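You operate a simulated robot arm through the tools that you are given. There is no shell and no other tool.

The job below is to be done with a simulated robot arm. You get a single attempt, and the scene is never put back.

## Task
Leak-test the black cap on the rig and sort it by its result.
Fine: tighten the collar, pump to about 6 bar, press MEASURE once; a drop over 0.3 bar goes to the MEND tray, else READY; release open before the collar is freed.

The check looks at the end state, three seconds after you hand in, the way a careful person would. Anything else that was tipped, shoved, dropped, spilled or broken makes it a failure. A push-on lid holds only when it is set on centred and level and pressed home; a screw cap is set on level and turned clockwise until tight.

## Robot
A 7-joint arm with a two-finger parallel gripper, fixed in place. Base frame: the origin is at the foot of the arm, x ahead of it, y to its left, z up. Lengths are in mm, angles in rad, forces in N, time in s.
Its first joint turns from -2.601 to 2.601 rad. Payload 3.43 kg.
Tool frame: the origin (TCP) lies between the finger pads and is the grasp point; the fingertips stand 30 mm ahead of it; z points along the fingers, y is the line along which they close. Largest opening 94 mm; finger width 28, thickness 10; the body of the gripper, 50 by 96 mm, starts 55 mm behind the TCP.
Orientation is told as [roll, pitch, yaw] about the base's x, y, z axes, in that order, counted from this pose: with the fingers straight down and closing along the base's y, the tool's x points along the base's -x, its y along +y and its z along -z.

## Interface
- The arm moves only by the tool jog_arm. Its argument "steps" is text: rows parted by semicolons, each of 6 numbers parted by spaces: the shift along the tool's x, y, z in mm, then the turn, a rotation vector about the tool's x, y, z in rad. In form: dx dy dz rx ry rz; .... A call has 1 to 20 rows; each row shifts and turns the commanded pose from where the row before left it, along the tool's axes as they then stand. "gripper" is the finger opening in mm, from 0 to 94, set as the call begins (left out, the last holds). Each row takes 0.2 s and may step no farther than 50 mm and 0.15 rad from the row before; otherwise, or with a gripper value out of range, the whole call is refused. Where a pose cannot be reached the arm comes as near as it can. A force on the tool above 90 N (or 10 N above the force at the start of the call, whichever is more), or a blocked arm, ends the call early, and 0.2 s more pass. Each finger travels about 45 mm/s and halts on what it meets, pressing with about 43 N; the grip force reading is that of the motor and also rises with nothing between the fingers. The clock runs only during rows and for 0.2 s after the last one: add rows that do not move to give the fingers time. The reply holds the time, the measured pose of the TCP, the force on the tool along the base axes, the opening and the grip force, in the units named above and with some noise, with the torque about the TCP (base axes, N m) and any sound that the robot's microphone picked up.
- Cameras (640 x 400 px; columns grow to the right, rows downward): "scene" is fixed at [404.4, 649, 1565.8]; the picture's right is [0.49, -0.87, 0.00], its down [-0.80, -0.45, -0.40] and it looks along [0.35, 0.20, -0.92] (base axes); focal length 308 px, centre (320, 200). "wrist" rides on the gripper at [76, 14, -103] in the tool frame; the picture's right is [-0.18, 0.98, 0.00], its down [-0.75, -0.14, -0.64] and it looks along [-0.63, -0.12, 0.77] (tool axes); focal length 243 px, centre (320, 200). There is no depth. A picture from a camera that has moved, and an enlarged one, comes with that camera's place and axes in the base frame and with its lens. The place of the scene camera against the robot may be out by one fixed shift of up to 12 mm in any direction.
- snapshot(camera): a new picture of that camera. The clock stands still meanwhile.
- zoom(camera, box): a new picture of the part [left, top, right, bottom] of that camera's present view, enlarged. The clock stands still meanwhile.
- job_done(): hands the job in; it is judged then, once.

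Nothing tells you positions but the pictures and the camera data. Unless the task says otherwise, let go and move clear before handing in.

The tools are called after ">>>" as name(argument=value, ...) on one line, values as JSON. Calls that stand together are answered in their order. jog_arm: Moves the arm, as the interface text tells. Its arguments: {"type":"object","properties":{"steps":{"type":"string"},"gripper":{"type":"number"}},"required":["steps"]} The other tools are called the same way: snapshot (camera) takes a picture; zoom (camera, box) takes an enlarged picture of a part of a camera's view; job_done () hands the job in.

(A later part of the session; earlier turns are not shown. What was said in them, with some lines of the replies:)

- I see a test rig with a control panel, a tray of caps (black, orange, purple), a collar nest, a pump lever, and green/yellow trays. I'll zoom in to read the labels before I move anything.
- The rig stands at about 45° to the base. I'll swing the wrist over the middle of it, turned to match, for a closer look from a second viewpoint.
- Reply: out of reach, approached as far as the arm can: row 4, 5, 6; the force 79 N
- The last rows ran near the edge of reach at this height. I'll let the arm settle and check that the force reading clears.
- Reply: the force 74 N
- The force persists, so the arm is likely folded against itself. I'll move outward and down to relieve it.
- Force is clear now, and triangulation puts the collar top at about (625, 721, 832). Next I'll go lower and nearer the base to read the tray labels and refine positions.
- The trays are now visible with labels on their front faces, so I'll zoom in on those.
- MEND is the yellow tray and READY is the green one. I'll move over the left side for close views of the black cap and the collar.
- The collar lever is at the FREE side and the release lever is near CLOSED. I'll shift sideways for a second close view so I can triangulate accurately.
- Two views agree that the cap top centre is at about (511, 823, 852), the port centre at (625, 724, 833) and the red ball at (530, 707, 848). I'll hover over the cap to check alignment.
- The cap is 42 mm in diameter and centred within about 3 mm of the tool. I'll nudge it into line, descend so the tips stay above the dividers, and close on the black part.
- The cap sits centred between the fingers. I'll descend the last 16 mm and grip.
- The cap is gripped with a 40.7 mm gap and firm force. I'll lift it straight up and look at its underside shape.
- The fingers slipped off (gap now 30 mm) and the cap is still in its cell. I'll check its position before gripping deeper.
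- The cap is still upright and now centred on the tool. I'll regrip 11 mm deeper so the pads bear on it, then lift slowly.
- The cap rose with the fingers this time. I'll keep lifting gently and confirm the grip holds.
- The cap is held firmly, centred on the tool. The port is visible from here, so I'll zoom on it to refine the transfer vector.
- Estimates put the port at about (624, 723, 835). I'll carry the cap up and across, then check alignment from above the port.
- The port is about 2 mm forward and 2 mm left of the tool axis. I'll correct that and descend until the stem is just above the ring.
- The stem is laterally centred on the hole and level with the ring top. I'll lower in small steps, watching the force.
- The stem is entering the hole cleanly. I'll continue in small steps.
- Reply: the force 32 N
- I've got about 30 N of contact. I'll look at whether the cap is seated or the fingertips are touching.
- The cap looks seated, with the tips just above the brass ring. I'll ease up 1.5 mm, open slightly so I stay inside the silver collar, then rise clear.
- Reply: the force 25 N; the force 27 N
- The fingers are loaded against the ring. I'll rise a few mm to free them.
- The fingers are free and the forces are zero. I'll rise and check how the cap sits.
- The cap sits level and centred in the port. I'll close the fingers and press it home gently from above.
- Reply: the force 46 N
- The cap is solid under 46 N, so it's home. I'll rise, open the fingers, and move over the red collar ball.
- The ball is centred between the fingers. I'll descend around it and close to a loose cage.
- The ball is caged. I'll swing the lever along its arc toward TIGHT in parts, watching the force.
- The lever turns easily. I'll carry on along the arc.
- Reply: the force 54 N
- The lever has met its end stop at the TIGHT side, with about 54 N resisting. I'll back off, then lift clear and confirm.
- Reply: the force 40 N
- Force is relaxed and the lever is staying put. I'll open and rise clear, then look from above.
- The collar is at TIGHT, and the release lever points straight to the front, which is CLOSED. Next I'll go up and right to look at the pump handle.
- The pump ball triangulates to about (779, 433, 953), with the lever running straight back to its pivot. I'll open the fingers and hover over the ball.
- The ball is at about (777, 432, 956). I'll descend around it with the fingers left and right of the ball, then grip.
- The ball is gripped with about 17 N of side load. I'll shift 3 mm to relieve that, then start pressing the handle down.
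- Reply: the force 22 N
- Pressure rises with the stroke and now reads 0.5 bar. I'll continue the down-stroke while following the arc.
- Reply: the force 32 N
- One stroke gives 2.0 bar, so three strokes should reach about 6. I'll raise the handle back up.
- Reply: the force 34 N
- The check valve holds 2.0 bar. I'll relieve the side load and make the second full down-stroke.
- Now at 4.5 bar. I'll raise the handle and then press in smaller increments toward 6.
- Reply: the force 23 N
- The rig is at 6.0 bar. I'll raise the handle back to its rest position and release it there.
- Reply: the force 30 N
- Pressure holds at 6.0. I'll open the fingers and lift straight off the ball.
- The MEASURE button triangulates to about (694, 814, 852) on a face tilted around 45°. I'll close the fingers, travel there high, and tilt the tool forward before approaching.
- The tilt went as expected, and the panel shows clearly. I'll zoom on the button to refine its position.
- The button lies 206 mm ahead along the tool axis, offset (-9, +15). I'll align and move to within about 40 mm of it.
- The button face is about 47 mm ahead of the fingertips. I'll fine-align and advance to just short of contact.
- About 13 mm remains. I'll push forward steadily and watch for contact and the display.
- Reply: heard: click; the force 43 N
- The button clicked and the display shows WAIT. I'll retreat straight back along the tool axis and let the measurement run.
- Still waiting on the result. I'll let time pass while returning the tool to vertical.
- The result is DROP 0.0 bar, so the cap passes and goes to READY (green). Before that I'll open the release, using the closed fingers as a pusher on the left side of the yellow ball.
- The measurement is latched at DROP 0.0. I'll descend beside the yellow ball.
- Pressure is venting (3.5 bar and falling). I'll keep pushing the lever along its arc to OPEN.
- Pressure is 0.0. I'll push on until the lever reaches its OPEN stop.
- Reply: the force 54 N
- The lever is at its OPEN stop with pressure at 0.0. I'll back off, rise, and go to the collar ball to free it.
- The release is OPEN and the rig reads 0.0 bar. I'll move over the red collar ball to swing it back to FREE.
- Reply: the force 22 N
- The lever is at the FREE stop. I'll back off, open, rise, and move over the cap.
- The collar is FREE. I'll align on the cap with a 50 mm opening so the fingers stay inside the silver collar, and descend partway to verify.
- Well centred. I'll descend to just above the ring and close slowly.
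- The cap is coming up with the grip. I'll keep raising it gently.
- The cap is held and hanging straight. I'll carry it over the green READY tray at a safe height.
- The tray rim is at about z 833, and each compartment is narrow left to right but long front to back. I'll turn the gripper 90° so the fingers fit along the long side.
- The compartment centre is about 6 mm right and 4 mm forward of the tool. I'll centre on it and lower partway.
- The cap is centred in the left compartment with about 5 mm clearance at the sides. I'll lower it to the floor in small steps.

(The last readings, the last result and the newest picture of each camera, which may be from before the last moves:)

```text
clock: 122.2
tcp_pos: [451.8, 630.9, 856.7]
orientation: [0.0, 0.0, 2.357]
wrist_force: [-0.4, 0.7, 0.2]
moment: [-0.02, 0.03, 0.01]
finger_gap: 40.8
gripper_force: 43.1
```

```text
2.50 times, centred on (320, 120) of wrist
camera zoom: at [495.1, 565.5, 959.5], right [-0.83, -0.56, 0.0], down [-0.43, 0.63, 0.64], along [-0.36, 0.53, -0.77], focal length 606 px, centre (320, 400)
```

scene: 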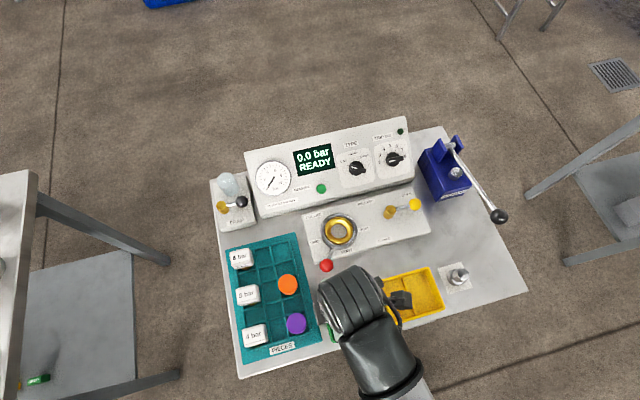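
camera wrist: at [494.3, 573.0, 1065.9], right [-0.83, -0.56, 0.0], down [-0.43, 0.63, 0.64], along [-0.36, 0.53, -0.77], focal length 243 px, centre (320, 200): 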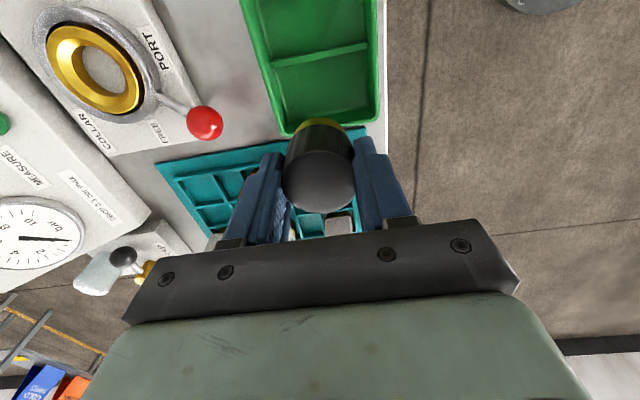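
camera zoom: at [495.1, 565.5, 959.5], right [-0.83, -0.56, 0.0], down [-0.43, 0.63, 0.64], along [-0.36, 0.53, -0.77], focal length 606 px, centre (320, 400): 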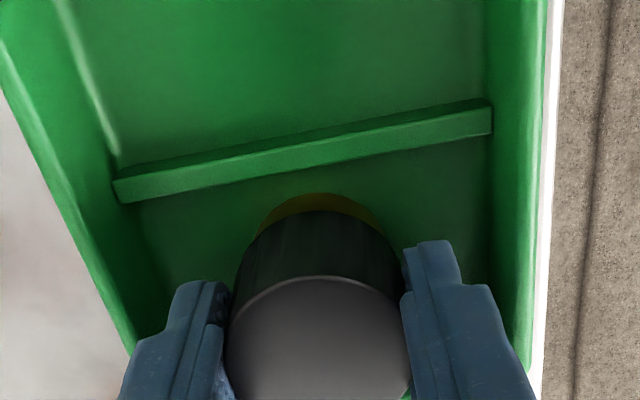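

No floor contact yet. I'll continue in small steps.

>>> jog_arm(steps="0 0 1 0 0 0; 0 0 1 0 0 0; 0 0 1 0 0 0; 0 0 0 0 0 0")

>>> jog_arm(steps="0 0 1 0 0 0; 0 0 1 0 0 0; 0 0 0 0 0 0")

```text
clock: 123.2
tcp_pos: [452.5, 629.4, 855.7]
orientation: [-0.001, 0.0, 2.356]
wrist_force: [0.6, 1.7, 33.1]
moment: [0.17, -0.02, -0.04]
finger_gap: 40.8
gripper_force: 43.4
```

```text
clock: 124.0
tcp_pos: [452.0, 628.8, 851.4]
orientation: [-0.001, 0.001, 2.356]
wrist_force: [5.1, 5.3, 29.4]
moment: [0.29, -0.19, 0.0]
finger_gap: 40.9
gripper_force: 42.6
```

The cap is on the tray floor. I'll open the fingers and let it stand.

>>> jog_arm(steps="0 0 -1.5 0 0 0; 0 0 0 0 0 0")

>>> jog_arm(steps="0 0 0 0 0 0; 0 0 0 0 0 0; 0 0 0 0 0 0", gripper=56)

>>> zoom(camera="wrist", box=[220, 40, 420, 200])

```text
clock: 124.6
tcp_pos: [452.1, 628.6, 852.7]
orientation: [0.001, 0.0, 2.356]
wrist_force: [-0.1, 0.2, -1.0]
moment: [0.0, 0.0, -0.01]
finger_gap: 41.0
gripper_force: 42.7
```

```text
clock: 125.4
tcp_pos: [451.5, 630.1, 853.9]
orientation: [0.0, 0.0, 2.356]
wrist_force: [0.2, -0.3, -0.8]
moment: [-0.01, -0.01, 0.01]
finger_gap: 56.2
gripper_force: 0.0
```

```text
2.50 times, centred on (320, 120) of wrist
camera zoom: at [494.8, 565.6, 956.1], right [-0.83, -0.56, 0.0], down [-0.43, 0.63, 0.64], along [-0.36, 0.53, -0.77], focal length 606 px, centre (320, 400)
```

zoom: 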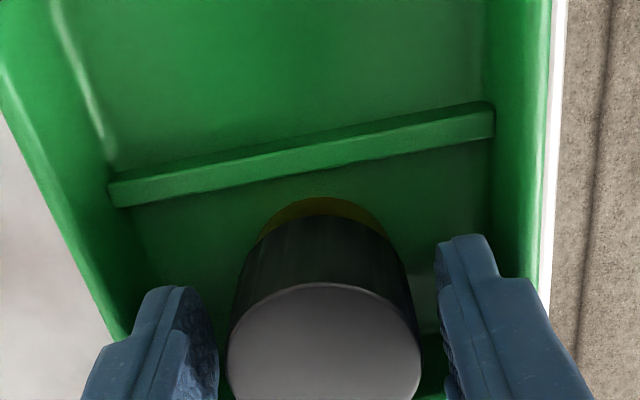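

The cap is standing upright and free. I'll rise straight up and look over the whole rig.

>>> jog_arm(steps="0 0 -15 0 0 0; 0 0 -25 0 0 0; 0 0 -40 0 0 0; 0 0 -40 0 0 0; 0 0 0 0 0 0; 0 0 0 0 0 0")

>>> snapshot(camera="wrist")

>>> snapshot(camera="scene")

```text
clock: 126.8
tcp_pos: [450.0, 629.4, 974.3]
orientation: [0.001, 0.0, 2.357]
wrist_force: [0.5, 0.0, -0.1]
moment: [-0.01, -0.01, 0.0]
finger_gap: 56.1
gripper_force: 0.1
```

```text
taken
camera wrist: at [493.8, 565.7, 1077.0], right [-0.83, -0.56, 0.0], down [-0.43, 0.63, 0.64], along [-0.36, 0.53, -0.77], focal length 243 px, centre (320, 200)
```

wrist: 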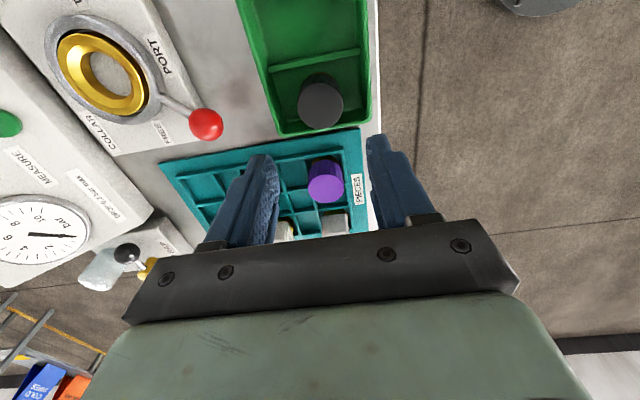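

```text
taken
```

scene: 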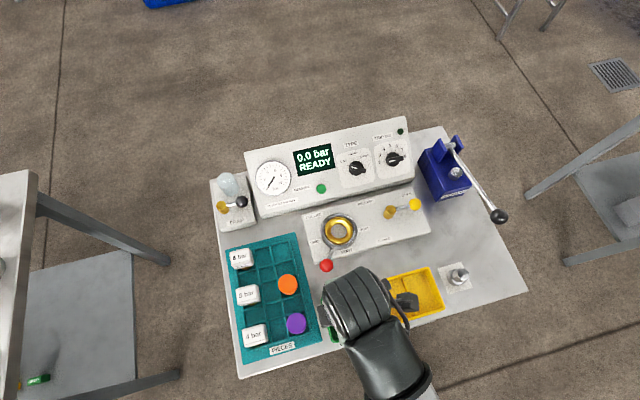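

The cap stands upright in the green READY tray. I'll move the arm clear so the scene camera can confirm.

>>> jog_arm(steps="0 0 -30 0 0 0; 40 0 -8 0 0 0; 40 0 -8 0 0 0; 40 0 -8 0 0 0; 40 0 -8 0 0 0; 40 0 0 0 0 0; 0 0 0 0 0 0; 0 0 0 0 0 0")

>>> snapshot(camera="scene")

>>> zoom(camera="scene", box=[210, 230, 450, 380])

>>> zoom(camera="scene", box=[200, 110, 460, 290])

```text
clock: 128.6
tcp_pos: [594.1, 487.8, 1034.7]
orientation: [0.001, 0.002, 2.356]
wrist_force: [0.7, -0.1, 0.9]
moment: [0.0, -0.01, -0.02]
finger_gap: 56.0
gripper_force: 0.0
```

```text
taken
```

scene: 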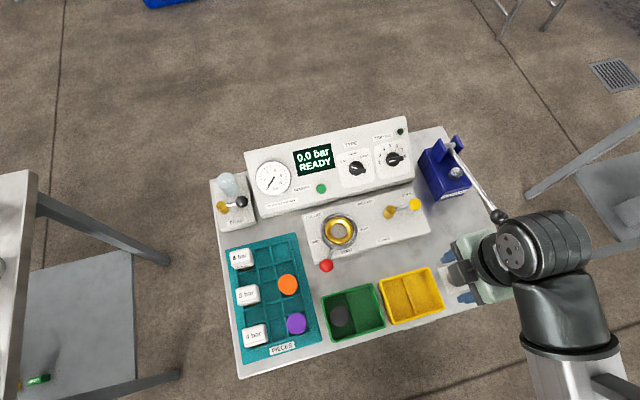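

```text
2.67 times, centred on (330, 305) of scene
camera zoom: at [404.4, 649.0, 1565.8], right [0.49, -0.87, 0.0], down [-0.8, -0.45, -0.4], along [0.35, 0.2, -0.92], focal length 821 px, centre (293, -80)
```

zoom: 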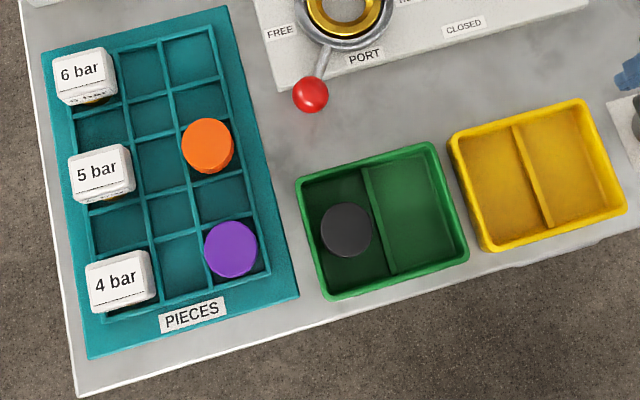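

```text
2.22 times, centred on (330, 200) of scene
camera zoom: at [404.4, 649.0, 1565.8], right [0.49, -0.87, 0.0], down [-0.8, -0.45, -0.4], along [0.35, 0.2, -0.92], focal length 684 px, centre (298, 200)
```

zoom: 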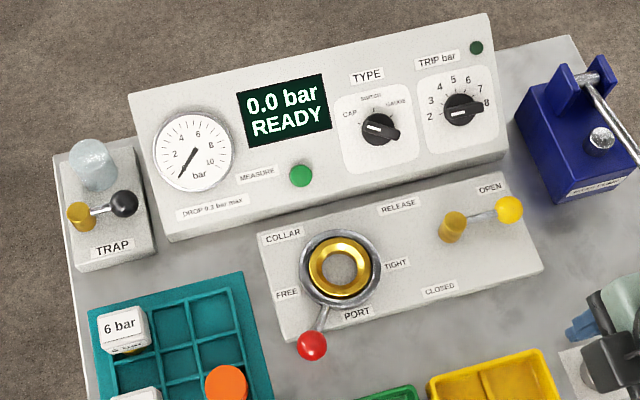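

The black cap is standing upright in the green READY tray after a 0.0 bar drop at 6.0 bar. The release is OPEN, the collar is FREE and the rig reads 0.0 bar. Nothing else looks disturbed and the gripper is empty and clear, so I'm handing in.

>>> job_done()

```text
The job is handed in.
```

The black cap passed its leak test and is now standing upright in the green READY tray. I've handed the job in.

- **Test:** with the collar tight, I pumped to 6.0 bar and pressed MEASURE once. The display showed a drop of 0.0 bar, under the 0.3 bar limit.
- **Release order:** I opened the release first and waited for 0.0 bar before freeing the collar and lifting the cap out.
- **Slip:** my first grip on the cap slipped while it was still in the PIECES tray. It stayed upright in its cell, shifted by a couple of millimetres, and the second grip held.
- **Rig now:** it reads 0.0 bar, with the release left OPEN, the collar FREE and the pump handle back up. In the last pictures, nothing else was tipped or out of place.
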